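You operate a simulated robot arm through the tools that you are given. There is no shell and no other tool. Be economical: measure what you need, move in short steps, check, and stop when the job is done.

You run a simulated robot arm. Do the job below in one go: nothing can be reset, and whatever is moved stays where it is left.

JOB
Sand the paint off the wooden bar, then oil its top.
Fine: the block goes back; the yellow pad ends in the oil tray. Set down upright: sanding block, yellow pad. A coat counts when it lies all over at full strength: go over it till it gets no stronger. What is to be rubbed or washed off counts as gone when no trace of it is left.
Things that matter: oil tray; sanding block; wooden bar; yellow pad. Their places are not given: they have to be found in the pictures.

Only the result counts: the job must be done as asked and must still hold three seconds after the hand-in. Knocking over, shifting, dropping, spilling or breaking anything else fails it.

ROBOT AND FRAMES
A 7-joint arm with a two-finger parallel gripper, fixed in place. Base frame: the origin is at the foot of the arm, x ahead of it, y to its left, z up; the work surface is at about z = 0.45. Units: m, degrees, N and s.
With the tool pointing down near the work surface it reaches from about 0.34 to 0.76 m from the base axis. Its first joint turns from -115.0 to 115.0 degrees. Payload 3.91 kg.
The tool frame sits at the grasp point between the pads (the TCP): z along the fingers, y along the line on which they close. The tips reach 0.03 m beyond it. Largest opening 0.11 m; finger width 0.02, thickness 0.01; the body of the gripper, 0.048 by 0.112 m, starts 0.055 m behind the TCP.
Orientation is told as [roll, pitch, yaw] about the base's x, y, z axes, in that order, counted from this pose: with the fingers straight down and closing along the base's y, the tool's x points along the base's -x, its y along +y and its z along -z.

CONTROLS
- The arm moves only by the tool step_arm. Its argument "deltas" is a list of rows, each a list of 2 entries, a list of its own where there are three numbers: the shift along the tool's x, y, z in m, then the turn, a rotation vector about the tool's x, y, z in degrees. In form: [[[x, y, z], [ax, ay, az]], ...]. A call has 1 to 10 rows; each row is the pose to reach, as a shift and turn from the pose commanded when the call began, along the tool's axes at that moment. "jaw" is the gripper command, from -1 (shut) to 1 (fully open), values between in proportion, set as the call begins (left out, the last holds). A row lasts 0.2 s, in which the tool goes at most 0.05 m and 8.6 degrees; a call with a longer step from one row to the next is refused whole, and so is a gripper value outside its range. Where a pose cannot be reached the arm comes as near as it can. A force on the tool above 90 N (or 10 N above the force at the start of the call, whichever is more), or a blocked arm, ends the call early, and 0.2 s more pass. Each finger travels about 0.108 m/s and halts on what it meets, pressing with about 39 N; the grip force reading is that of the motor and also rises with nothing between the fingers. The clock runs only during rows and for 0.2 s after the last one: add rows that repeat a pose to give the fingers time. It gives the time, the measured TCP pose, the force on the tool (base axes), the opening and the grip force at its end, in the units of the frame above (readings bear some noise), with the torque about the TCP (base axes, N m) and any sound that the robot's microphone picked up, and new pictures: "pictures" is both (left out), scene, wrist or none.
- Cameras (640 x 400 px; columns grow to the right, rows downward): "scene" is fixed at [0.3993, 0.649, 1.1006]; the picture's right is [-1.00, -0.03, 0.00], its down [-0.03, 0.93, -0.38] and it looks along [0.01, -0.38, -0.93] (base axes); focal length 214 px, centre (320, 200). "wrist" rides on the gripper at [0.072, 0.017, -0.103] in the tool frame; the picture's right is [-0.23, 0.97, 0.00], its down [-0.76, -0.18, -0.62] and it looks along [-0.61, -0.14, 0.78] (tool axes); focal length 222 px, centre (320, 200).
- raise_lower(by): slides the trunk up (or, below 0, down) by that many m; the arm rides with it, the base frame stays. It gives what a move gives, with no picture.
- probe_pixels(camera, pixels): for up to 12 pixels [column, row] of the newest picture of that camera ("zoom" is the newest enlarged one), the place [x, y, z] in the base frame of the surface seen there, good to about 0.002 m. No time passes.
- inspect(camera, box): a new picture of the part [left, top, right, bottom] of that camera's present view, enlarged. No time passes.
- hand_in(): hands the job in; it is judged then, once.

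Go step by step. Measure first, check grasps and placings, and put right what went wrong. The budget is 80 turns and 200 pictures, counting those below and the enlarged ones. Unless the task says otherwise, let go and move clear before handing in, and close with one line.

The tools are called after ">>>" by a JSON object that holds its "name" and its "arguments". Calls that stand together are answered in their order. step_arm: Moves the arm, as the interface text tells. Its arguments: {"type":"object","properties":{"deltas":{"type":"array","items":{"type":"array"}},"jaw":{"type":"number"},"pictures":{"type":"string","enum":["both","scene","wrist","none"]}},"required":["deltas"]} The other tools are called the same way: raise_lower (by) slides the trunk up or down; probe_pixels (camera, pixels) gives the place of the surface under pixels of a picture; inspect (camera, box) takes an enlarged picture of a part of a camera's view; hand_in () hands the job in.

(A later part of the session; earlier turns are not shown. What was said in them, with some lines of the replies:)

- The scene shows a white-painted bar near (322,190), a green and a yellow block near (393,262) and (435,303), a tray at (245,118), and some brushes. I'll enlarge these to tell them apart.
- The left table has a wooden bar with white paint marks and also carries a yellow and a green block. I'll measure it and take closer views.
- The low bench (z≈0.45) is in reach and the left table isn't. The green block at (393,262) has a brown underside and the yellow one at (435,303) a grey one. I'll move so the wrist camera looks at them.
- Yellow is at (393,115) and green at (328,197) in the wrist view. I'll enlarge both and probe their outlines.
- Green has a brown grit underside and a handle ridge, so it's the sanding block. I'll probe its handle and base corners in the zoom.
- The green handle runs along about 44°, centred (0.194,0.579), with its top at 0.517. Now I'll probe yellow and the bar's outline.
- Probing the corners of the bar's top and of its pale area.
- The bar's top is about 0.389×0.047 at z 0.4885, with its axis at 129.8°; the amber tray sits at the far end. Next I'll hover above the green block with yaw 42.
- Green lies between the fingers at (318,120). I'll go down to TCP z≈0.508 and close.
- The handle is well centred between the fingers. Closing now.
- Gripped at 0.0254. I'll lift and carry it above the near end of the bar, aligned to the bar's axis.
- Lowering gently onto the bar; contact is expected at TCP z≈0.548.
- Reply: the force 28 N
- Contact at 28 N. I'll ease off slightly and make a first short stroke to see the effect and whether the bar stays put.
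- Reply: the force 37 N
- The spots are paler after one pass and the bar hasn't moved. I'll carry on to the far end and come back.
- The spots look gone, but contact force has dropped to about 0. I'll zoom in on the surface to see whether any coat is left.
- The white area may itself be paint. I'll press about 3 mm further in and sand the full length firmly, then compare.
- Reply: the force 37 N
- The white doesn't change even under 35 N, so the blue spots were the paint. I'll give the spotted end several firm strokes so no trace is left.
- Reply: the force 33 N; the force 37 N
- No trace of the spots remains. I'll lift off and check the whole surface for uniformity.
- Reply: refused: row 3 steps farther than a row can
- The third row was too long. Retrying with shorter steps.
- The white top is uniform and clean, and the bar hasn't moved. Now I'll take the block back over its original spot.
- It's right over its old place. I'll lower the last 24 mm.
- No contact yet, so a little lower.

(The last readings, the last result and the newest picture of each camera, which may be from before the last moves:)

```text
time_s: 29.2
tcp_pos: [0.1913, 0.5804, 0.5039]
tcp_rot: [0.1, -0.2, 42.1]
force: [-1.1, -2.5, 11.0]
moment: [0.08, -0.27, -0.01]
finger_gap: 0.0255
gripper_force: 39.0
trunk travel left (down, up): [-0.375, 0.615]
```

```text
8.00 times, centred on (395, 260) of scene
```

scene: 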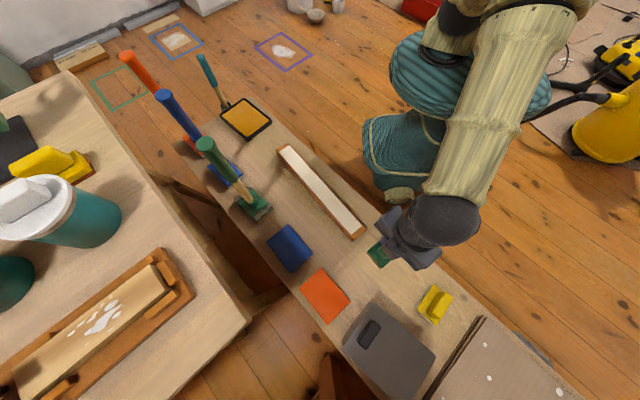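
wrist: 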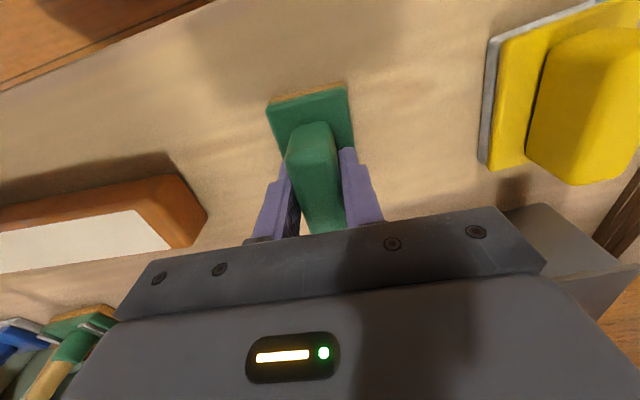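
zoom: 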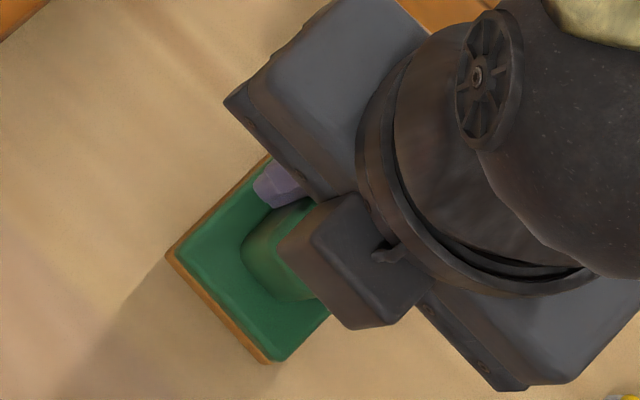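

Contact at 11 N, within 3 mm of its old place. Releasing and rising.

>>> {"name": "step_arm", "arguments": {"deltas": [[[0, 0, -0.001], [0, 0, 0]], [[0, 0, -0.001], [0, 0, 0]], [[0, 0, -0.001], [0, 0, 0]], [[0, 0, -0.02], [0, 0, 0]], [[0, 0, -0.06], [0, 0, 0]], [[0, 0, -0.1], [0, 0, 0]], [[0, 0, -0.1], [0, 0, 0]]], "jaw": 0.6}}

>>> {"name": "inspect", "arguments": {"camera": "wrist", "box": [240, 40, 640, 240]}}

```text
time_s: 30.8
tcp_pos: [0.1912, 0.5795, 0.6042]
tcp_rot: [0.0, 0.0, 42.1]
force: [0.4, 0.6, 0.1]
moment: [-0.02, 0.02, 0.0]
finger_gap: 0.088
gripper_force: 0.1
trunk travel left (down, up): [-0.375, 0.615]
```

scene: 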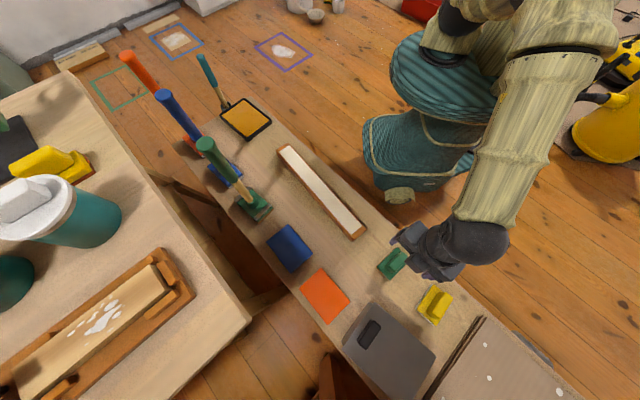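
wrist: 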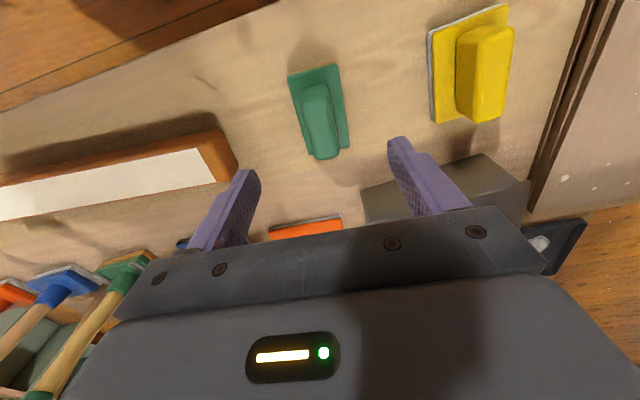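

```text
1.60 times, centred on (440, 140) of wrist
```

zoom: 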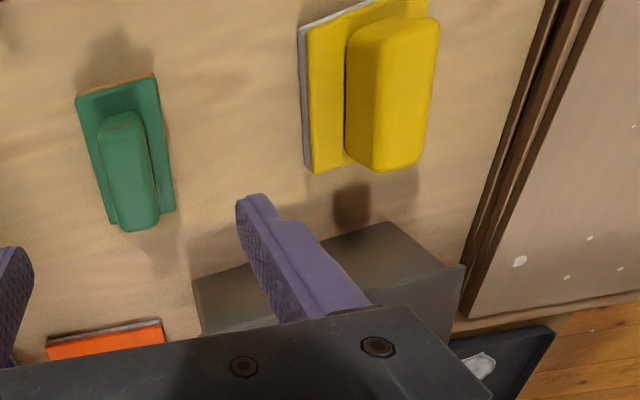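

The block is back and upright. Next I'll hover over the yellow pad's handle at (0.0945,0.683), yaw 51.

>>> {"name": "step_arm", "arguments": {"deltas": [[[0, 0.035, 0], [0, 0, -2]], [[0.001, 0.07, 0], [0, 0, -4]], [[0.002, 0.105, 0], [0, 0, -7]], [[0.003, 0.1417, 0], [0, 0, -9]], [[0.003, 0.1417, 0.03], [0, 0, -9]], [[0.003, 0.1417, 0.06], [0, 0, -9]], [[0.003, 0.1417, 0.06], [0, 0, -9]]]}}

```text
time_s: 32.4
tcp_pos: [0.0946, 0.6829, 0.5437]
tcp_rot: [0.1, 0.0, 51.2]
force: [-1.1, -0.2, -0.7]
moment: [0.03, 0.02, -0.03]
finger_gap: 0.0878
gripper_force: 0.1
trunk travel left (down, up): [-0.375, 0.615]
```

scene: 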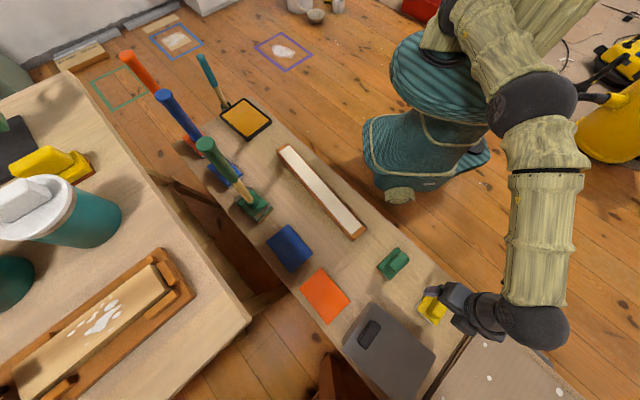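
wrist: 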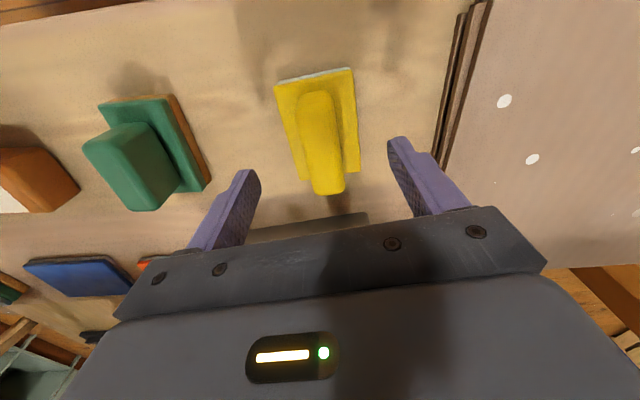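

The handle sits centred between the fingers. I'll descend to z≈0.503 and close.

>>> {"name": "step_arm", "arguments": {"deltas": [[[0, 0, 0.02], [0, 0, 0]], [[0, 0, 0.035], [0, 0, 0]], [[0, 0, 0.0405], [0, 0, 0]], [[0, 0, 0.0405], [0, 0, 0]]], "pictures": "none"}}

>>> {"name": "step_arm", "arguments": {"deltas": [[[0, 0, 0], [0, 0, 0]], [[0, 0, 0], [0, 0, 0]], [[0, 0, 0], [0, 0, 0]], [[0, 0, 0], [0, 0, 0]]], "jaw": -1, "pictures": "wrist"}}

```text
time_s: 33.4
tcp_pos: [0.096, 0.6818, 0.5021]
tcp_rot: [-0.1, 0.0, 51.1]
force: [-0.5, 0.7, 0.9]
moment: [-0.02, -0.01, 0.0]
finger_gap: 0.0883
gripper_force: 0.1
trunk travel left (down, up): [-0.375, 0.615]
```

```text
time_s: 34.4
tcp_pos: [0.0948, 0.6826, 0.5042]
tcp_rot: [0.0, 0.0, 51.0]
force: [-0.6, -0.7, 0.0]
moment: [-0.03, -0.02, -0.06]
finger_gap: 0.0255
gripper_force: 38.7
trunk travel left (down, up): [-0.375, 0.615]
```

wrist: 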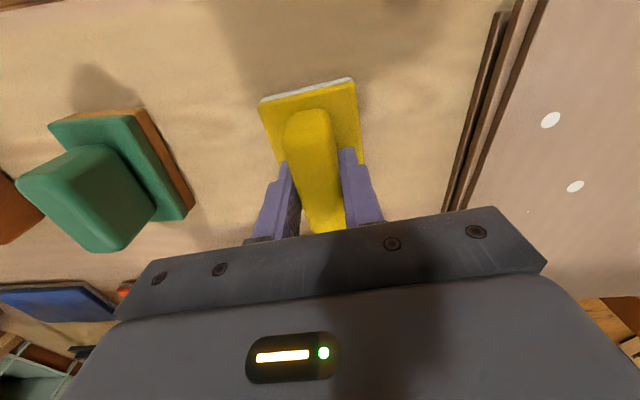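

Gripped. Before carrying it to the tray I'll check where the brush handles stand.

>>> {"name": "probe_pixels", "arguments": {"camera": "scene", "pixels": [[206, 145], [235, 180], [255, 205], [163, 97], [190, 130], [222, 172], [128, 57], [203, 58], [213, 80], [225, 105]]}}

>>> {"name": "step_arm", "arguments": {"deltas": [[[0, 0, -0.04], [0, 0, 0]], [[0, 0, -0.09], [0, 0, 0]], [[0, 0, -0.14], [0, 0, 0]], [[0, 0, -0.14], [0, 0, 0]]], "pictures": "none"}}

```text
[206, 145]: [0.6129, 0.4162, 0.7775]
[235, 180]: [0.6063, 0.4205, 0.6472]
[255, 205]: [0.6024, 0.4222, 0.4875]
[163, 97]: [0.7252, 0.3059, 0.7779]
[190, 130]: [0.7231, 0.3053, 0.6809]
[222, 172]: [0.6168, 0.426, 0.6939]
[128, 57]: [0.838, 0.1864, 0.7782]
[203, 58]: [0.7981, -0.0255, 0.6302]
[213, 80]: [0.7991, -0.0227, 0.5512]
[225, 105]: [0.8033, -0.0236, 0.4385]
```

```text
time_s: 35.4
tcp_pos: [0.0936, 0.6828, 0.6439]
tcp_rot: [0.0, 0.0, 51.1]
force: [-0.2, -0.2, -0.4]
moment: [0.02, -0.01, 0.02]
finger_gap: 0.0254
gripper_force: 39.5
trunk travel left (down, up): [-0.375, 0.615]
```

All brushes are more than 0.13 m off the straight path and the tray. Carrying the pad toward the tray at z 0.64.

>>> {"name": "step_arm", "arguments": {"deltas": [[[0.005, -0.042, 0], [0, 0, 0]], [[0.01, -0.084, 0], [0, 0, 0]], [[0.015, -0.126, 0], [0, 0, 0]], [[0.02, -0.168, 0], [0, 0, 0]], [[0.025, -0.21, 0], [0, 0, 0]], [[0.03, -0.252, 0], [0, 0, 0]], [[0.035, -0.294, 0], [0, 0, 0]], [[0.04, -0.336, 0], [0, 0, 0]], [[0.045, -0.378, 0], [0, 0, 0]], [[0.0494, -0.4203, 0], [0, 0, 0]]], "pictures": "none"}}

>>> {"name": "step_arm", "arguments": {"deltas": [[[0.005, -0.042, 0], [0, 0, 0]], [[0.01, -0.084, 0], [0, 0, 0]], [[0.015, -0.126, 0], [0, 0, 0.5]], [[0.02, -0.168, 0], [0, 0, 1]], [[0.025, -0.21, 0], [0, 0, 1.5]], [[0.03, -0.252, 0], [0, 0, 2]], [[0.035, -0.294, 0], [0, 0, 2.5]], [[0.04, -0.336, 0], [0, 0, 3]], [[0.045, -0.378, 0], [0, 0, 3]], [[0.0494, -0.4203, 0], [0, 0, 3]]]}}

```text
time_s: 37.6
tcp_pos: [0.3912, 0.3806, 0.6436]
tcp_rot: [-0.1, 0.0, 51.1]
force: [0.4, 0.7, -0.8]
moment: [0.0, 0.01, -0.02]
finger_gap: 0.0253
gripper_force: 39.2
trunk travel left (down, up): [-0.375, 0.615]
```

```text
time_s: 39.8
tcp_pos: [0.6882, 0.0783, 0.6445]
tcp_rot: [0.0, 0.0, 48.2]
force: [0.1, 0.1, -0.6]
moment: [-0.01, -0.04, -0.01]
finger_gap: 0.0253
gripper_force: 38.8
trunk travel left (down, up): [-0.375, 0.615]
```

scene: 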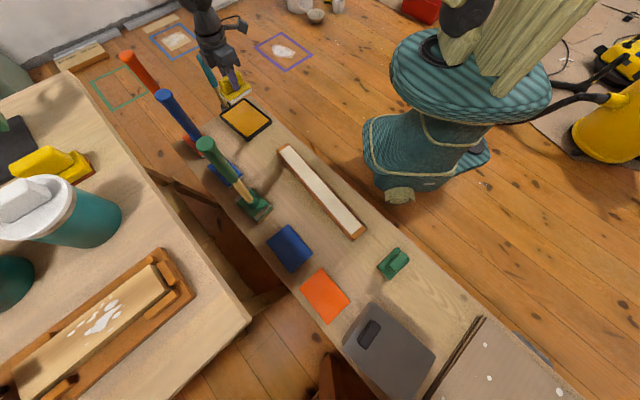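
wrist: 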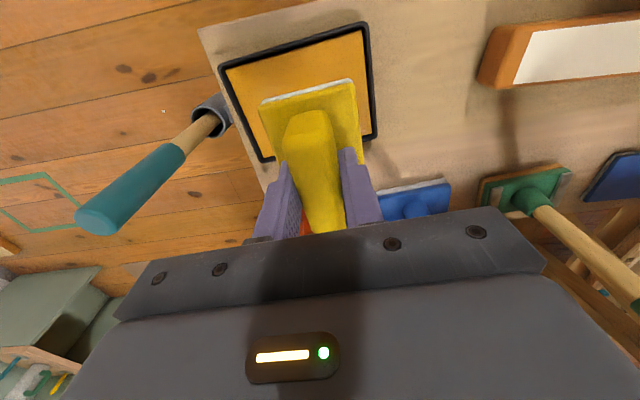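

The pad is above the tray, clear of the teal brush. Lowering into the oil.

>>> {"name": "step_arm", "arguments": {"deltas": [[[0, 0, 0.04], [0, 0, 0]], [[0, 0, 0.08], [0, 0, 0]], [[0, 0, 0.11], [0, 0, 0]], [[0, 0, 0.12], [0, 0, 0]], [[0, 0, 0.125], [0, 0, 0]], [[0, 0, 0.128], [0, 0, 0]], [[0, 0, 0.128], [0, 0, 0]]]}}

```text
time_s: 41.4
tcp_pos: [0.6882, 0.0779, 0.5221]
tcp_rot: [-0.3, -0.4, 48.0]
force: [-3.9, -0.6, 33.1]
moment: [-0.53, 0.98, 0.03]
finger_gap: 0.0252
gripper_force: 39.3
trunk travel left (down, up): [-0.375, 0.615]
```

scene: 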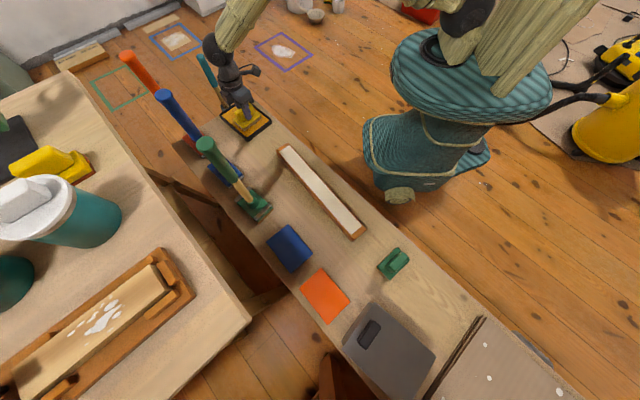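
wrist: 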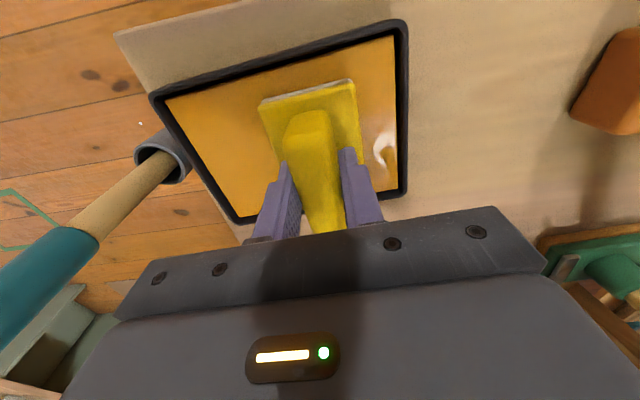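

Contact at 33 N in the oil. I'll dwell briefly, lift, let it drain over the tray, then move to the far end of the bar.

>>> {"name": "step_arm", "arguments": {"deltas": [[[0, 0, -0.002], [0, 0, 0]], [[0, 0, -0.002], [0, 0, 0]], [[0, 0, -0.01], [0, 0, 0]], [[0, 0, -0.03], [0, 0, 0]], [[0, 0, -0.03], [0, 0, 0]], [[0, 0, -0.03], [0, 0, 0]], [[0, 0, -0.03], [0, 0, 0]], [[0, 0, -0.06], [0, 0, 0]], [[0, 0, -0.085], [0, 0, 0]], [[0, 0, -0.085], [0, 0, 0]]], "pictures": "wrist"}}

>>> {"name": "step_arm", "arguments": {"deltas": [[[0, 0.04, 0], [0, 0, 0]], [[0, 0.08, 0], [0, 0, 2]], [[0.001, 0.12, 0], [0, 0, 4]], [[0.002, 0.16, 0], [0, 0, 6]], [[0.0023, 0.19, 0], [0, 0, 8.2]], [[0.0023, 0.2151, 0], [0, 0, 8.2]], [[0.0023, 0.2151, 0], [0, 0, 8.2]]], "pictures": "wrist"}}

```text
time_s: 43.6
tcp_pos: [0.6871, 0.0777, 0.6003]
tcp_rot: [-0.1, 0.0, 48.1]
force: [-0.4, 0.4, -0.8]
moment: [-0.03, 0.02, -0.01]
finger_gap: 0.0255
gripper_force: 39.1
trunk travel left (down, up): [-0.375, 0.615]
```

wrist: 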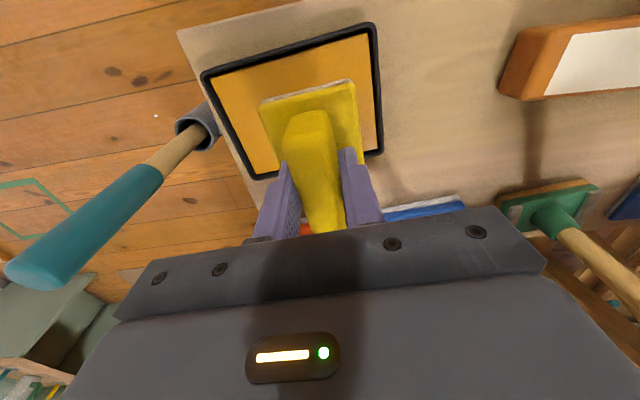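

```text
time_s: 45.2
tcp_pos: [0.5242, 0.2205, 0.6011]
tcp_rot: [0.1, 0.0, 39.9]
force: [-0.2, 0.1, -0.5]
moment: [0.0, 0.02, -0.01]
finger_gap: 0.0256
gripper_force: 39.1
trunk travel left (down, up): [-0.375, 0.615]
```

wrist: 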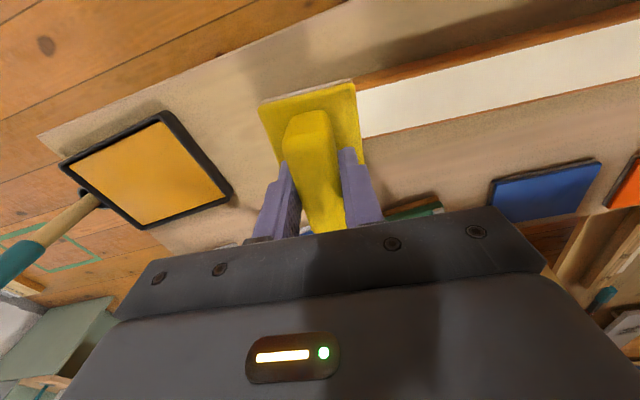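

Now lowering the pad onto the far end of the bar.

>>> {"name": "step_arm", "arguments": {"deltas": [[[0, 0, 0.03], [0, 0, 0]], [[0, 0, 0.05], [0, 0, 0]], [[0, 0, 0.057], [0, 0, 0]], [[0, 0, 0.06], [0, 0, 0]], [[0, 0, 0.06], [0, 0, 0]]], "pictures": "none"}}

```text
time_s: 46.4
tcp_pos: [0.5269, 0.2203, 0.5435]
tcp_rot: [-0.1, -0.2, 39.9]
force: [-3.1, -1.8, 24.6]
moment: [-0.01, 0.15, 0.01]
finger_gap: 0.0253
gripper_force: 39.0
trunk travel left (down, up): [-0.375, 0.615]
```

24 N contact. A full stroke along the bar to the near end.

>>> {"name": "step_arm", "arguments": {"deltas": [[[0, -0.006, 0], [0, 0, 0]], [[0, 0.034, 0], [0, 0, 0]], [[0, 0.074, 0], [0, 0, 0]], [[0, 0.114, 0], [0, 0, 0]], [[0, 0.154, 0], [0, 0, 0]], [[0, 0.194, 0], [0, 0, 0]], [[0, 0.234, 0], [0, 0, 0]], [[0, 0.274, 0], [0, 0, 0]], [[0, 0.314, 0], [0, 0, 0]], [[0, 0.354, 0], [0, 0, 0]]]}}

>>> {"name": "inspect", "arguments": {"camera": "scene", "box": [270, 135, 370, 245]}}

```text
time_s: 48.6
tcp_pos: [0.2984, 0.4922, 0.5437]
tcp_rot: [0.2, -0.1, 39.8]
force: [4.5, -6.6, 28.4]
moment: [-0.29, -0.46, 0.07]
finger_gap: 0.0254
gripper_force: 38.8
trunk travel left (down, up): [-0.375, 0.615]
```

scene: 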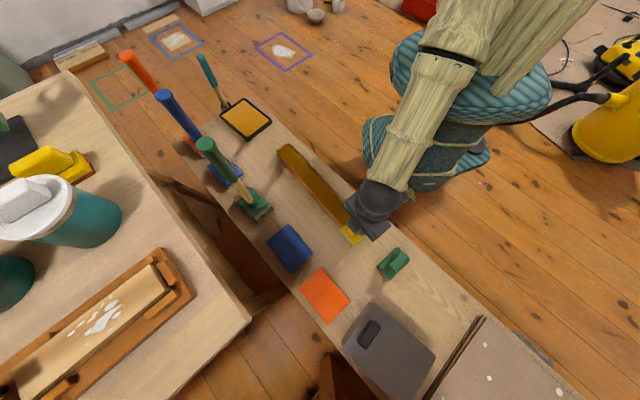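
wrist: 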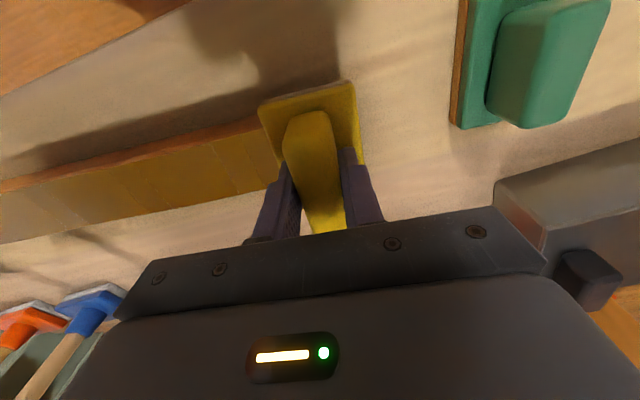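

```text
3.64 times, centred on (320, 190) of scene
```

zoom: 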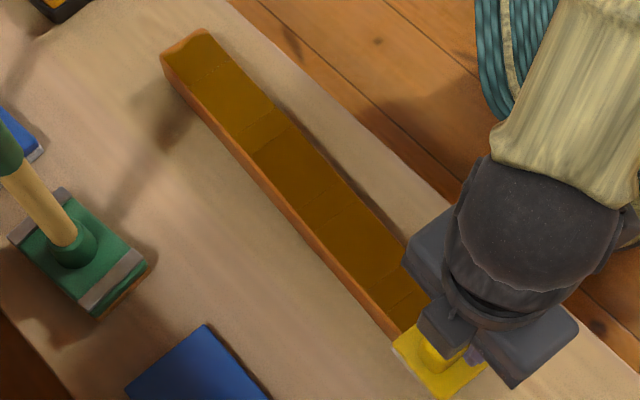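

Oil covers the bar but shows bands of uneven strength. Back-stroke now, then compare.

>>> {"name": "step_arm", "arguments": {"deltas": [[[0, -0.02, 0], [0, 0, 0]], [[0, -0.06, 0], [0, 0, 0]], [[0, -0.1, 0], [0, 0, 0]], [[0, -0.14, 0], [0, 0, 0]], [[0, -0.18, 0], [0, 0, 0]], [[0, -0.22, 0], [0, 0, 0]], [[0, -0.26, 0], [0, 0, 0]], [[0, -0.3, 0], [0, 0, 0]], [[0, -0.34, 0], [0, 0, 0]], [[0, -0.36, 0], [0, 0, 0]]], "pictures": "scene"}}

>>> {"name": "inspect", "arguments": {"camera": "scene", "box": [270, 135, 370, 245]}}

>>> {"name": "step_arm", "arguments": {"deltas": [[[0, 0.015, 0], [0, 0, 0]], [[0, 0.055, 0], [0, 0, 0]], [[0, 0.095, 0], [0, 0, 0]], [[0, 0.135, 0], [0, 0, 0]], [[0, 0.175, 0], [0, 0, 0]], [[0, 0.215, 0], [0, 0, 0]], [[0, 0.255, 0], [0, 0, 0]], [[0, 0.295, 0], [0, 0, 0]], [[0, 0.335, 0], [0, 0, 0]], [[0, 0.36, 0], [0, 0, 0]]], "pictures": "scene"}}

>>> {"name": "inspect", "arguments": {"camera": "scene", "box": [270, 135, 370, 245]}}

```text
time_s: 50.8
tcp_pos: [0.5279, 0.2157, 0.5437]
tcp_rot: [-0.1, -0.2, 40.0]
force: [-9.9, 11.1, 37.3]
moment: [0.62, 0.22, 0.05]
finger_gap: 0.0253
gripper_force: 39.2
trunk travel left (down, up): [-0.375, 0.615]
```

scene: 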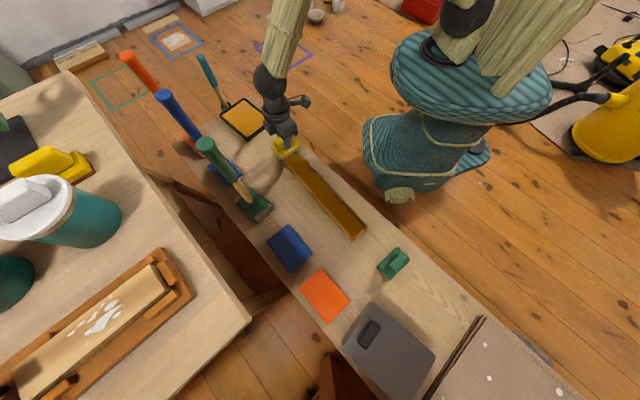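

```text
3.64 times, centred on (320, 190) of scene
```

zoom: 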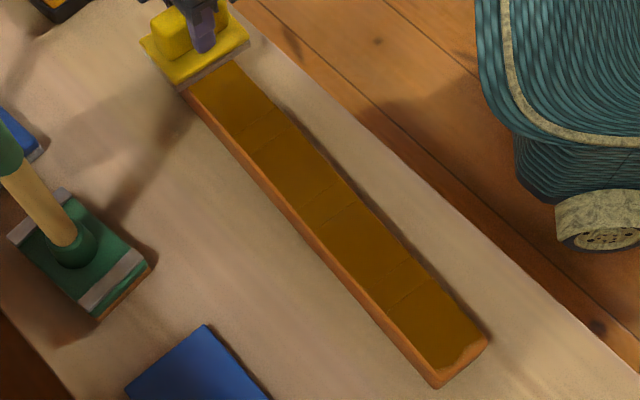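

```text
time_s: 53.0
tcp_pos: [0.2979, 0.4906, 0.5438]
tcp_rot: [0.1, -0.1, 39.9]
force: [7.7, -7.8, 29.4]
moment: [-0.3, -0.44, 0.03]
finger_gap: 0.0251
gripper_force: 38.9
trunk travel left (down, up): [-0.375, 0.615]
```

scene: 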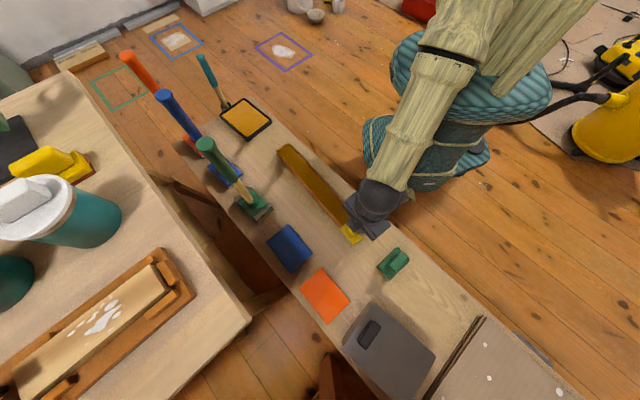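

```text
3.64 times, centred on (320, 190) of scene
```

zoom: 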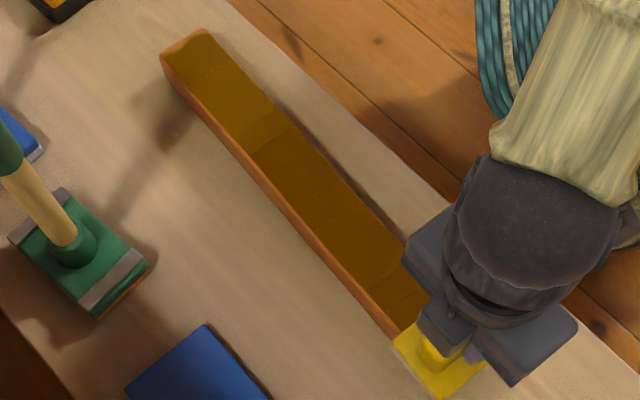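

The coat looks nearly the same after the 2nd and 3rd passes, but the pad may be running dry. I'll re-dip it to be sure of full strength.

>>> {"name": "step_arm", "arguments": {"deltas": [[[0, 0, -0.04], [0, 0, 0]], [[0, 0, -0.08], [0, 0, 0]], [[-0.003, -0.045, -0.08], [0, 0, 0]], [[-0.006, -0.09, -0.08], [0, 0, 0]], [[-0.009, -0.135, -0.08], [0, 0, 0]], [[-0.012, -0.18, -0.08], [0, 0, 0]], [[-0.015, -0.225, -0.08], [0, 0, 0]], [[-0.018, -0.27, -0.08], [0, 0, 0]], [[-0.02, -0.315, -0.08], [0, 0, 0]], [[-0.022, -0.36, -0.08], [0, 0, 0]]], "pictures": "scene"}}

>>> {"name": "step_arm", "arguments": {"deltas": [[[-0.003, -0.04, 0], [0, 0, 0]], [[-0.006, -0.08, 0], [0, 0, -2]], [[-0.009, -0.12, 0], [0, 0, -4]], [[-0.011, -0.16, 0], [0, 0, -6]], [[-0.0127, -0.2066, 0], [0, 0, -8.2]], [[-0.0127, -0.2066, 0], [0, 0, -8.2]]], "pictures": "wrist"}}

>>> {"name": "inspect", "arguments": {"camera": "scene", "box": [270, 135, 370, 245]}}

```text
time_s: 55.2
tcp_pos: [0.5454, 0.2303, 0.621]
tcp_rot: [-0.1, -0.1, 39.9]
force: [-0.5, 1.2, -0.1]
moment: [0.01, 0.0, 0.01]
finger_gap: 0.0252
gripper_force: 39.0
trunk travel left (down, up): [-0.375, 0.615]
```

scene: 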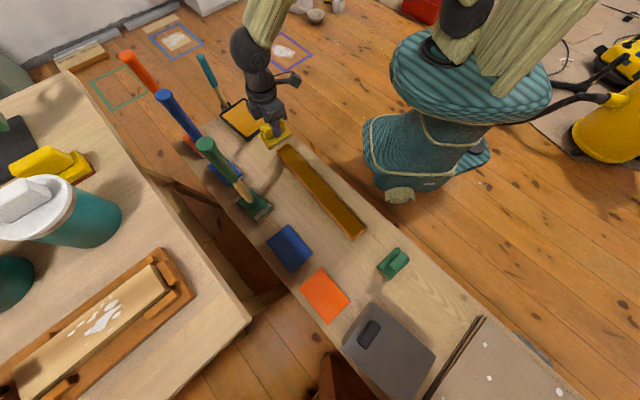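

```text
time_s: 56.6
tcp_pos: [0.6885, 0.079, 0.6198]
tcp_rot: [0.0, -0.1, 48.2]
force: [-0.2, -0.5, -0.7]
moment: [0.0, 0.02, 0.02]
finger_gap: 0.0253
gripper_force: 39.3
trunk travel left (down, up): [-0.375, 0.615]
```

wrist: 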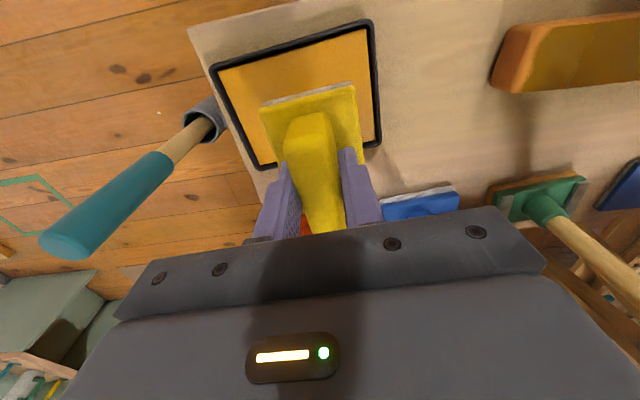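

```text
3.64 times, centred on (320, 190) of scene
```

zoom: 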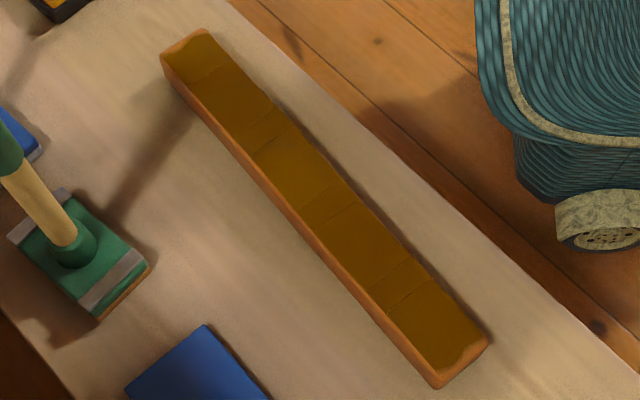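

Dipping again.

>>> {"name": "step_arm", "arguments": {"deltas": [[[0, 0, 0.04], [0, 0, 0]], [[0, 0, 0.08], [0, 0, 0]], [[0, 0, 0.095], [0, 0, 0]], [[0, 0, 0.1], [0, 0, 0]], [[0, 0, 0.102], [0, 0, 0]], [[0, 0, 0.102], [0, 0, 0]], [[0, 0, 0.09], [0, 0, 0]], [[0, 0, 0.07], [0, 0, 0]], [[0, 0, 0.07], [0, 0, 0]], [[0, 0, 0.07], [0, 0, 0]]], "pictures": "none"}}

>>> {"name": "step_arm", "arguments": {"deltas": [[[0, 0, -0.04], [0, 0, 0]], [[0, 0.04, -0.05], [0, 0, 0]], [[0, 0.08, -0.05], [0, 0, 2]], [[0.001, 0.12, -0.05], [0, 0, 4]], [[0.002, 0.16, -0.05], [0, 0, 6]], [[0.0023, 0.19, -0.05], [0, 0, 8.2]], [[0.0023, 0.2151, -0.05], [0, 0, 8.2]], [[0.0023, 0.2151, -0.05], [0, 0, 8.2]]], "pictures": "none"}}

```text
time_s: 58.8
tcp_pos: [0.6887, 0.0803, 0.5506]
tcp_rot: [0.0, 0.1, 48.1]
force: [0.3, -0.3, -0.5]
moment: [-0.01, 0.0, -0.03]
finger_gap: 0.0253
gripper_force: 39.0
trunk travel left (down, up): [-0.375, 0.615]
```

```text
time_s: 60.6
tcp_pos: [0.5255, 0.2198, 0.6006]
tcp_rot: [0.0, 0.0, 39.8]
force: [1.1, -0.8, -0.3]
moment: [0.0, -0.01, 0.02]
finger_gap: 0.0255
gripper_force: 38.6
trunk travel left (down, up): [-0.375, 0.615]
```

>>> {"name": "step_arm", "arguments": {"deltas": [[[0, 0, 0.03], [0, 0, 0]], [[0, 0, 0.05], [0, 0, 0]], [[0, 0, 0.058], [0, 0, 0]], [[0, 0, 0.061], [0, 0, 0]], [[0, 0, 0.061], [0, 0, 0]]], "pictures": "none"}}

>>> {"name": "step_arm", "arguments": {"deltas": [[[0, -0.009, 0], [0, 0, 0]], [[0, 0.02, 0], [0, 0, 0]], [[0, 0.06, 0], [0, 0, 0]], [[0, 0.1, 0], [0, 0, 0]], [[0, 0.14, 0], [0, 0, 0]], [[0, 0.18, 0], [0, 0, 0]], [[0, 0.22, 0], [0, 0, 0]], [[0, 0.265, 0], [0, 0, 0]], [[0, 0.31, 0], [0, 0, 0]], [[0, 0.356, 0], [0, 0, 0]]], "pictures": "scene"}}

>>> {"name": "inspect", "arguments": {"camera": "scene", "box": [270, 135, 370, 245]}}

>>> {"name": "step_arm", "arguments": {"deltas": [[[0, -0.04, 0], [0, 0, 0]], [[0, -0.08, 0], [0, 0, 0]], [[0, -0.12, 0], [0, 0, 0]], [[0, -0.16, 0], [0, 0, 0]], [[0, -0.2, 0], [0, 0, 0]], [[0, -0.24, 0], [0, 0, 0]], [[0, -0.28, 0], [0, 0, 0]], [[0, -0.32, 0], [0, 0, 0]], [[0, -0.36, 0], [0, 0, 0]], [[0, -0.36, 0], [0, 0, 0]]], "pictures": "scene"}}

>>> {"name": "inspect", "arguments": {"camera": "scene", "box": [270, 135, 370, 245]}}

```text
time_s: 61.8
tcp_pos: [0.5255, 0.2199, 0.5425]
tcp_rot: [-0.2, -0.2, 40.0]
force: [-11.6, 0.0, 34.0]
moment: [-0.06, 0.62, 0.03]
finger_gap: 0.0254
gripper_force: 39.0
trunk travel left (down, up): [-0.375, 0.615]
```

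```text
time_s: 64.0
tcp_pos: [0.2961, 0.4948, 0.5429]
tcp_rot: [0.2, -0.2, 40.1]
force: [3.7, -5.9, 33.4]
moment: [-0.41, -0.41, 0.18]
finger_gap: 0.0256
gripper_force: 39.1
trunk travel left (down, up): [-0.375, 0.615]
```

scene: 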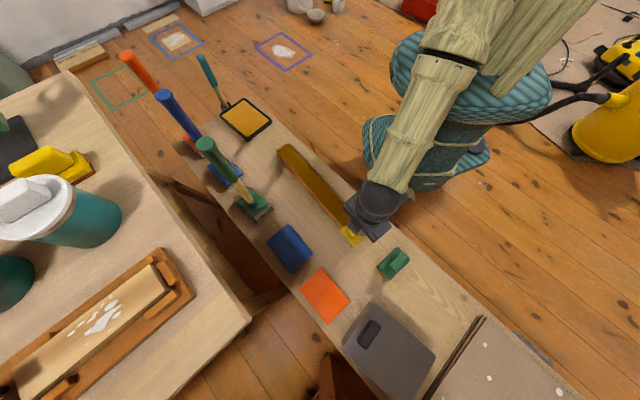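

```text
3.64 times, centred on (320, 190) of scene
```

zoom: 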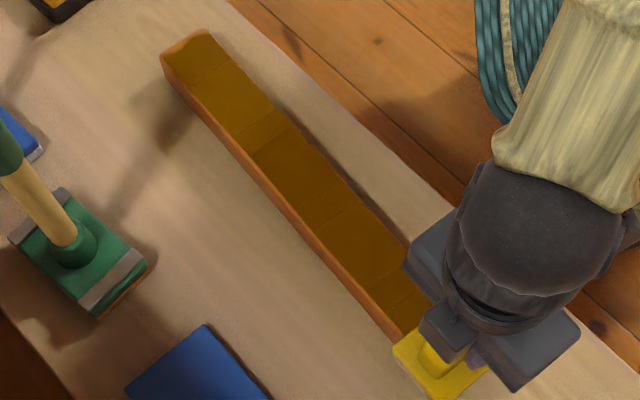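

```text
time_s: 66.2
tcp_pos: [0.5293, 0.2149, 0.5416]
tcp_rot: [-0.1, -0.1, 39.7]
force: [-6.0, 5.7, 32.0]
moment: [0.4, 0.07, 0.03]
finger_gap: 0.0256
gripper_force: 39.3
trunk travel left (down, up): [-0.375, 0.615]
```

scene: 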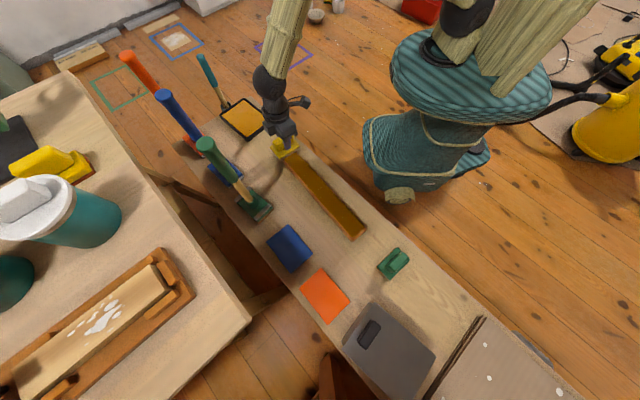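

```text
3.64 times, centred on (320, 190) of scene
```

zoom: 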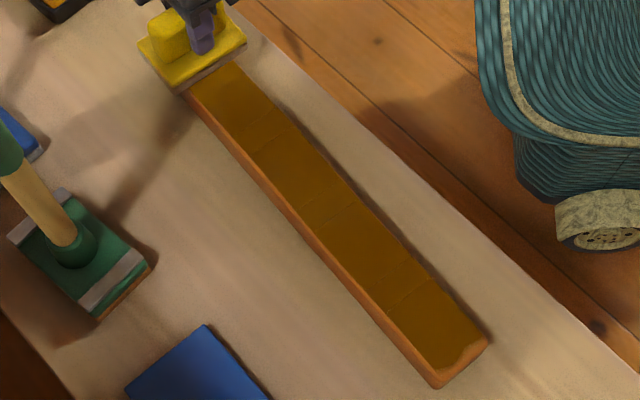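

The colour no longer changes between passes, so the coat is saturated; the fine lines are wood seams. I'll lift and carry the pad to the tray, then inspect the bar's ends.

>>> {"name": "step_arm", "arguments": {"deltas": [[[0, 0, -0.04], [0, 0, 0]], [[0, 0, -0.08], [0, 0, 0]], [[-0.006, -0.04, -0.08], [0, 0, -1]], [[-0.012, -0.08, -0.08], [0, 0, -3]], [[-0.019, -0.12, -0.08], [0, 0, -5]], [[-0.026, -0.16, -0.08], [0, 0, -7]], [[-0.0339, -0.2059, -0.08], [0, 0, -8.2]], [[-0.0339, -0.2059, -0.08], [0, 0, -8.2]]], "pictures": "both"}}

>>> {"name": "inspect", "arguments": {"camera": "scene", "box": [272, 138, 322, 188]}}

>>> {"name": "inspect", "arguments": {"camera": "scene", "box": [320, 190, 370, 242]}}

```text
time_s: 68.0
tcp_pos: [0.6871, 0.0836, 0.6192]
tcp_rot: [0.0, 0.0, 48.3]
force: [0.0, 0.0, -0.6]
moment: [-0.01, 0.01, -0.03]
finger_gap: 0.0253
gripper_force: 39.3
trunk travel left (down, up): [-0.375, 0.615]
```

scene: 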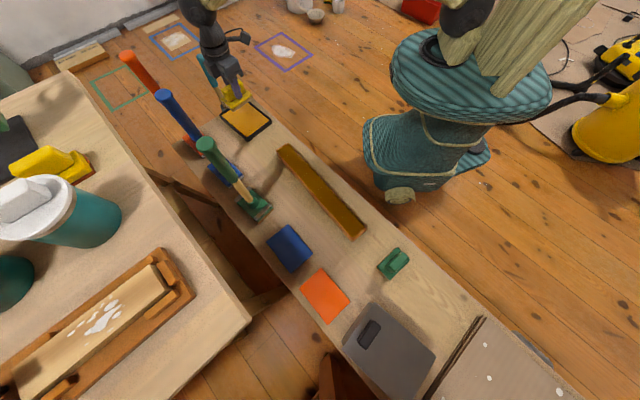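
wrist: 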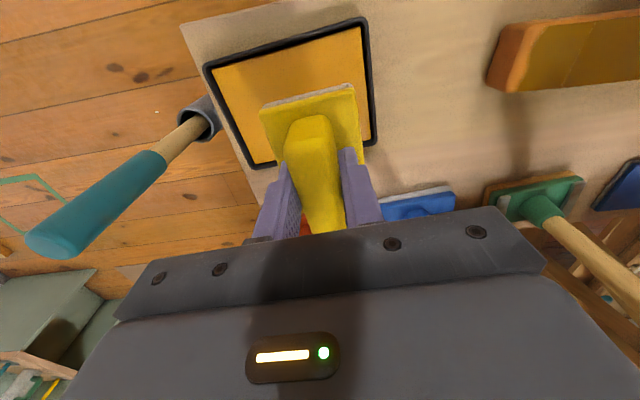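

```text
8.00 times, centred on (297, 163) of scene
```

zoom: 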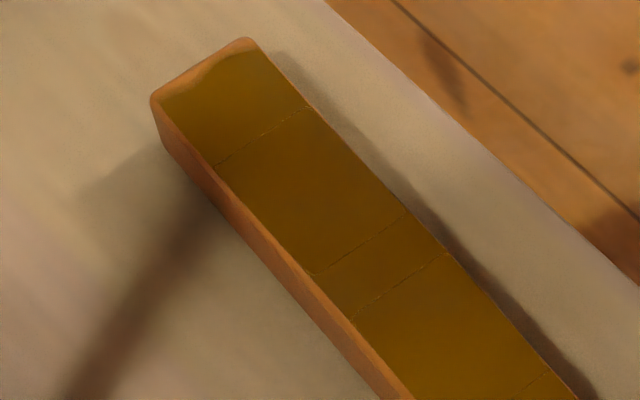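

```text
7.69 times, centred on (345, 216) of scene
```

zoom: 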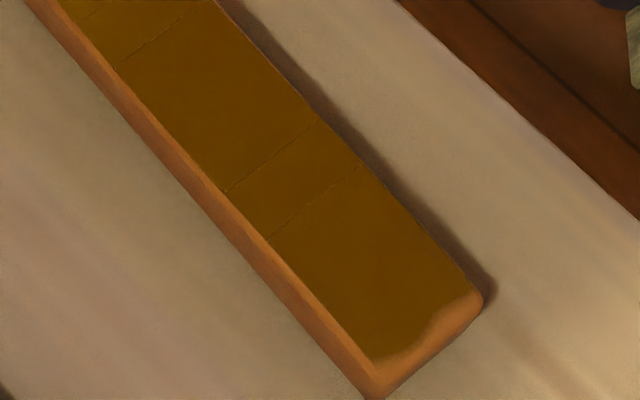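

The coat is even and reaches over the whole former white area. I'll lower the pad into the tray, centring it 6 mm better.

>>> {"name": "step_arm", "arguments": {"deltas": [[[0.006, -0.004, 0], [0, 0, 0]], [[0.006, -0.004, 0.04], [0, 0, 0]], [[0.006, -0.004, 0.08], [0, 0, 0]], [[0.006, -0.004, 0.093], [0, 0, 0]], [[0.006, -0.004, 0.097], [0, 0, 0]], [[0.006, -0.004, 0.099], [0, 0, 0]], [[0.006, -0.004, 0.099], [0, 0, 0]]]}}

```text
time_s: 69.6
tcp_pos: [0.6871, 0.0754, 0.5206]
tcp_rot: [0.0, 0.0, 48.0]
force: [-0.5, 0.3, -0.3]
moment: [0.0, -0.02, -0.06]
finger_gap: 0.0253
gripper_force: 39.1
trunk travel left (down, up): [-0.375, 0.615]
```

scene: 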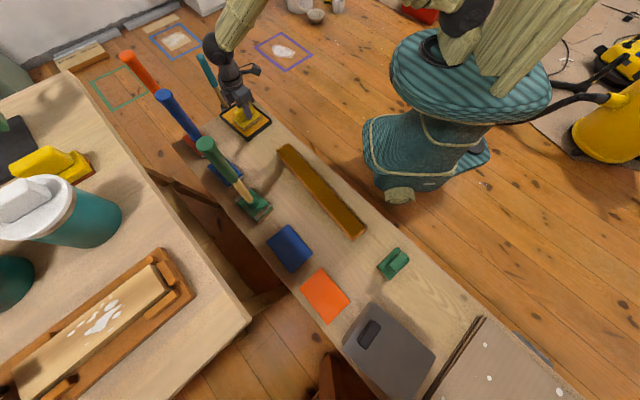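
wrist: 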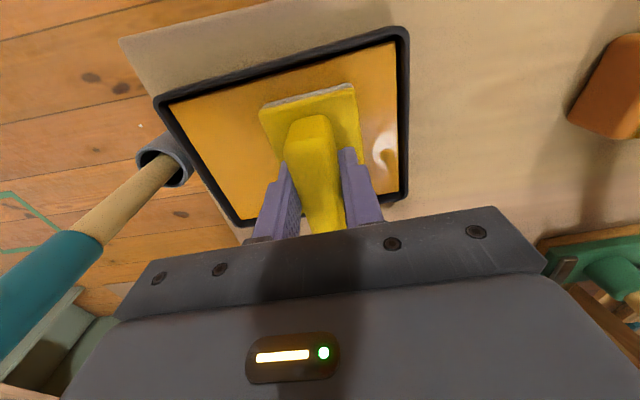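

No contact yet, so the pad has slid up slightly in the grip and the second dip may have been light. I'll go down to solid contact.

>>> {"name": "step_arm", "arguments": {"deltas": [[[0, 0, 0.001], [0, 0, 0]], [[0, 0, 0.002], [0, 0, 0]], [[0, 0, 0.003], [0, 0, 0]], [[0, 0, 0.004], [0, 0, 0]], [[0, 0, 0.004], [0, 0, 0]]], "pictures": "none"}}

```text
time_s: 70.8
tcp_pos: [0.6862, 0.0736, 0.519]
tcp_rot: [-0.2, -0.1, 48.1]
force: [-5.4, -4.5, 22.6]
moment: [-0.08, 0.37, 0.1]
finger_gap: 0.0253
gripper_force: 38.6
trunk travel left (down, up): [-0.375, 0.615]
```

Firm contact at 22 N, so the pad is loaded again. One more confirming double pass over the bar.

>>> {"name": "step_arm", "arguments": {"deltas": [[[0, 0, -0.002], [0, 0, 0]], [[0, 0, -0.03], [0, 0, 0]], [[0, 0, -0.03], [0, 0, 0]], [[0, 0, -0.03], [0, 0, 0]], [[0, 0, -0.06], [0, 0, 0]], [[0, 0, -0.084], [0, 0, 0]], [[0, 0.04, -0.084], [0, 0, 0]], [[0, 0.08, -0.084], [0, 0, 0]]], "pictures": "none"}}

>>> {"name": "step_arm", "arguments": {"deltas": [[[0, 0.04, 0], [0, 0, 3]], [[0, 0.08, 0], [0, 0, 6]], [[-0.0014, 0.12, 0], [0, 0, 8.2]], [[-0.0014, 0.1351, 0], [0, 0, 8.2]], [[-0.0014, 0.1351, 0], [0, 0, 8.2]], [[-0.0014, 0.1351, 0.03], [0, 0, 8.2]], [[-0.0014, 0.1351, 0.05], [0, 0, 8.2]], [[-0.0014, 0.1351, 0.058], [0, 0, 8.2]], [[-0.0014, 0.1351, 0.0615], [0, 0, 8.2]], [[-0.0014, 0.1351, 0.0615], [0, 0, 8.2]]], "pictures": "none"}}

```text
time_s: 72.6
tcp_pos: [0.6286, 0.1282, 0.5991]
tcp_rot: [-0.1, 0.1, 48.1]
force: [1.0, 2.0, -1.2]
moment: [0.02, 0.0, -0.03]
finger_gap: 0.0253
gripper_force: 38.8
trunk travel left (down, up): [-0.375, 0.615]
```

```text
time_s: 74.8
tcp_pos: [0.5272, 0.2193, 0.5411]
tcp_rot: [0.0, -0.3, 39.8]
force: [-5.4, -2.0, 30.2]
moment: [-0.11, 0.45, 0.04]
finger_gap: 0.0252
gripper_force: 38.9
trunk travel left (down, up): [-0.375, 0.615]
```

>>> {"name": "step_arm", "arguments": {"deltas": [[[0, -0.009, 0], [0, 0, 0]], [[0, 0.031, 0], [0, 0, 0]], [[0, 0.071, 0], [0, 0, 0]], [[0, 0.111, 0], [0, 0, 0]], [[0, 0.151, 0], [0, 0, 0]], [[0, 0.191, 0], [0, 0, 0]], [[0, 0.231, 0], [0, 0, 0]], [[0, 0.271, 0], [0, 0, 0]], [[0, 0.311, 0], [0, 0, 0]], [[0, 0.358, 0], [0, 0, 0]]], "pictures": "none"}}

>>> {"name": "step_arm", "arguments": {"deltas": [[[0, -0.04, 0], [0, 0, 0]], [[0, -0.08, 0], [0, 0, 0]], [[0, -0.12, 0], [0, 0, 0]], [[0, -0.16, 0], [0, 0, 0]], [[0, -0.2, 0], [0, 0, 0]], [[0, -0.24, 0], [0, 0, 0]], [[0, -0.28, 0], [0, 0, 0]], [[0, -0.32, 0], [0, 0, 0]], [[0, -0.365, 0], [0, 0, 0]], [[0, -0.358, 0], [0, 0, 0]]], "pictures": "none"}}

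>>> {"name": "step_arm", "arguments": {"deltas": [[[0, 0, -0.04], [0, 0, 0]], [[0, 0, -0.08], [0, 0, 0]], [[-0.006, -0.04, -0.08], [0, 0, -1]], [[-0.012, -0.08, -0.08], [0, 0, -3]], [[-0.019, -0.12, -0.08], [0, 0, -5]], [[-0.026, -0.16, -0.08], [0, 0, -7]], [[-0.03, -0.208, -0.08], [0, 0, -8.2]], [[-0.03, -0.208, -0.08], [0, 0, -8.2]]], "pictures": "both"}}

>>> {"name": "inspect", "arguments": {"camera": "scene", "box": [270, 135, 370, 245]}}

>>> {"name": "inspect", "arguments": {"camera": "scene", "box": [272, 138, 322, 188]}}

```text
time_s: 77.0
tcp_pos: [0.2978, 0.4938, 0.5423]
tcp_rot: [0.2, -0.1, 39.9]
force: [5.8, -8.5, 30.7]
moment: [-0.32, -0.57, 0.0]
finger_gap: 0.0255
gripper_force: 39.3
trunk travel left (down, up): [-0.375, 0.615]
```

```text
time_s: 79.2
tcp_pos: [0.5289, 0.2157, 0.5423]
tcp_rot: [-0.4, -0.3, 39.6]
force: [9.4, -8.8, 36.2]
moment: [0.02, -0.16, 0.06]
finger_gap: 0.0254
gripper_force: 39.0
trunk travel left (down, up): [-0.375, 0.615]
```

```text
time_s: 81.0
tcp_pos: [0.6846, 0.0784, 0.6182]
tcp_rot: [0.0, 0.0, 48.2]
force: [0.0, 0.5, 0.0]
moment: [0.01, 0.0, -0.02]
finger_gap: 0.0252
gripper_force: 39.3
trunk travel left (down, up): [-0.375, 0.615]
```

scene: 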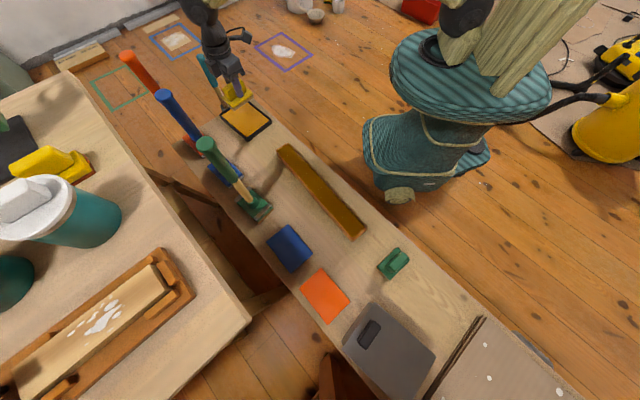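
wrist: 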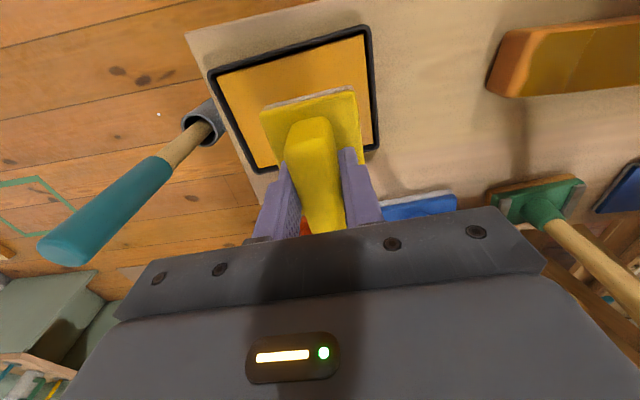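

```text
3.64 times, centred on (320, 190) of scene
```

zoom: 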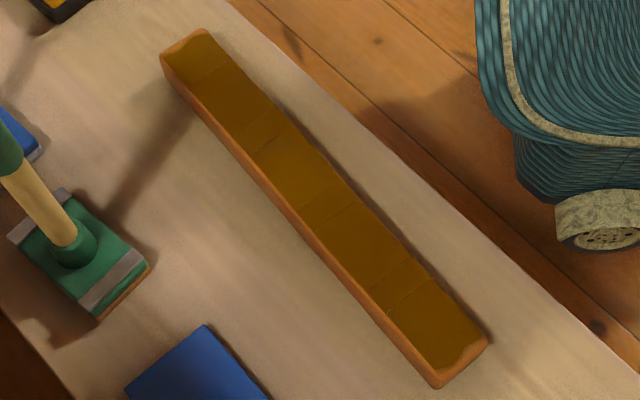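

```text
8.00 times, centred on (297, 163) of scene
```

zoom: 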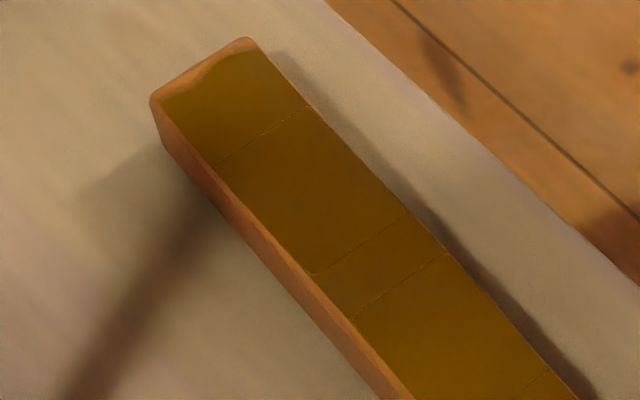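

Identical to the previous zoom, so the coat is at full strength. Now setting the pad down in the tray.

>>> {"name": "step_arm", "arguments": {"deltas": [[[0, 0, 0.04], [0, 0, 0]], [[0, 0, 0.08], [0, 0, 0]], [[0, 0, 0.094], [0, 0, 0]], [[0, 0, 0.098], [0, 0, 0]], [[0, 0, 0.1], [0, 0, 0]], [[0, 0, 0.1015], [0, 0, 0]], [[0, 0, 0.1015], [0, 0, 0]]], "pictures": "none"}}

```text
time_s: 82.6
tcp_pos: [0.6843, 0.0796, 0.5185]
tcp_rot: [0.0, -0.2, 48.0]
force: [-1.1, -0.1, 8.7]
moment: [0.32, -0.13, 0.03]
finger_gap: 0.0254
gripper_force: 39.5
trunk travel left (down, up): [-0.375, 0.615]
```

Light contact at 8.7 N. I'll open partway and rise straight up.

>>> {"name": "step_arm", "arguments": {"deltas": [[[0, 0, 0], [0, 0, 0]], [[0, 0, 0], [0, 0, 0]], [[0, 0, 0], [0, 0, 0]], [[0, 0, -0.02], [0, 0, 0]], [[0, 0, -0.06], [0, 0, 0]], [[0, 0, -0.1], [0, 0, 0]], [[0, 0, -0.14], [0, 0, 0]], [[0, 0, -0.18], [0, 0, 0]], [[0, 0, -0.18], [0, 0, 0]]], "jaw": 0.2}}

>>> {"name": "inspect", "arguments": {"camera": "wrist", "box": [160, 0, 480, 200]}}

>>> {"name": "inspect", "arguments": {"camera": "scene", "box": [360, 230, 460, 330]}}

```text
time_s: 84.6
tcp_pos: [0.685, 0.0777, 0.6982]
tcp_rot: [0.1, 0.0, 48.2]
force: [-0.4, -0.3, -0.2]
moment: [0.02, 0.0, 0.02]
finger_gap: 0.0661
gripper_force: 0.1
trunk travel left (down, up): [-0.375, 0.615]
```

scene: 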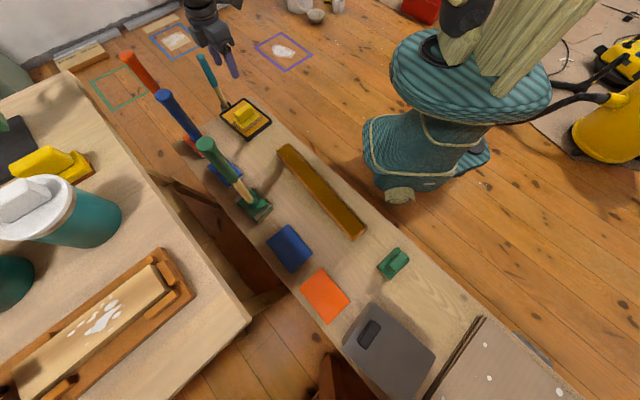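
wrist: 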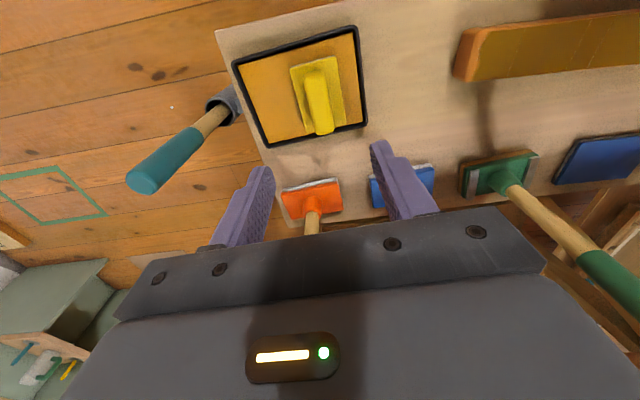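

```text
2.00 times, centred on (320, 100) of wrist
```

zoom: 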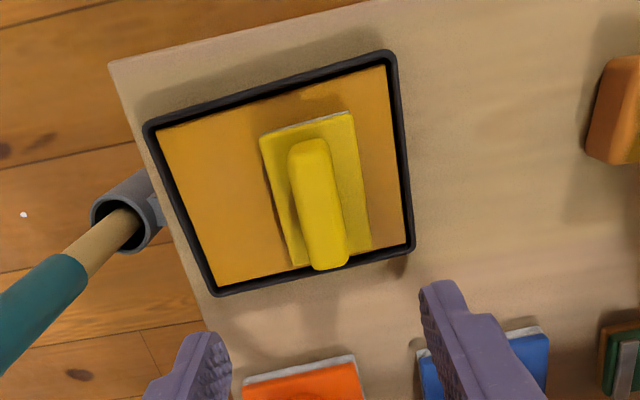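

```text
4.00 times, centred on (410, 280) of scene
```

zoom: 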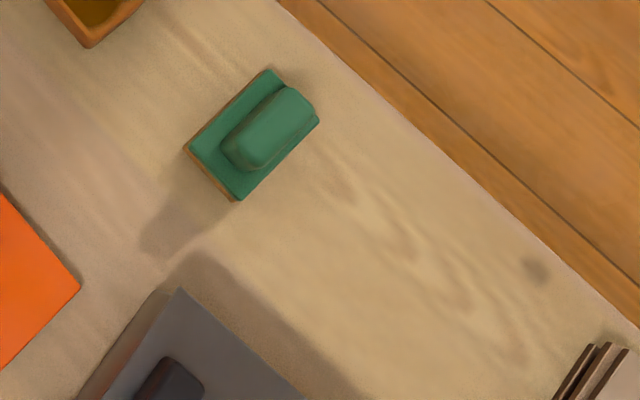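

The yellow pad sits upright inside the tray, the green block is back upright in its place, the bar is oiled all over, and the arm is clear. Handing in.

>>> {"name": "hand_in", "arguments": {}}

```text
The job is handed in.
```

The job is handed in: the paint is sanded off the bar and its top is oiled to full strength. The sanding block is back upright within about 3 mm of its old place, and the yellow pad stands upright in the oil tray.
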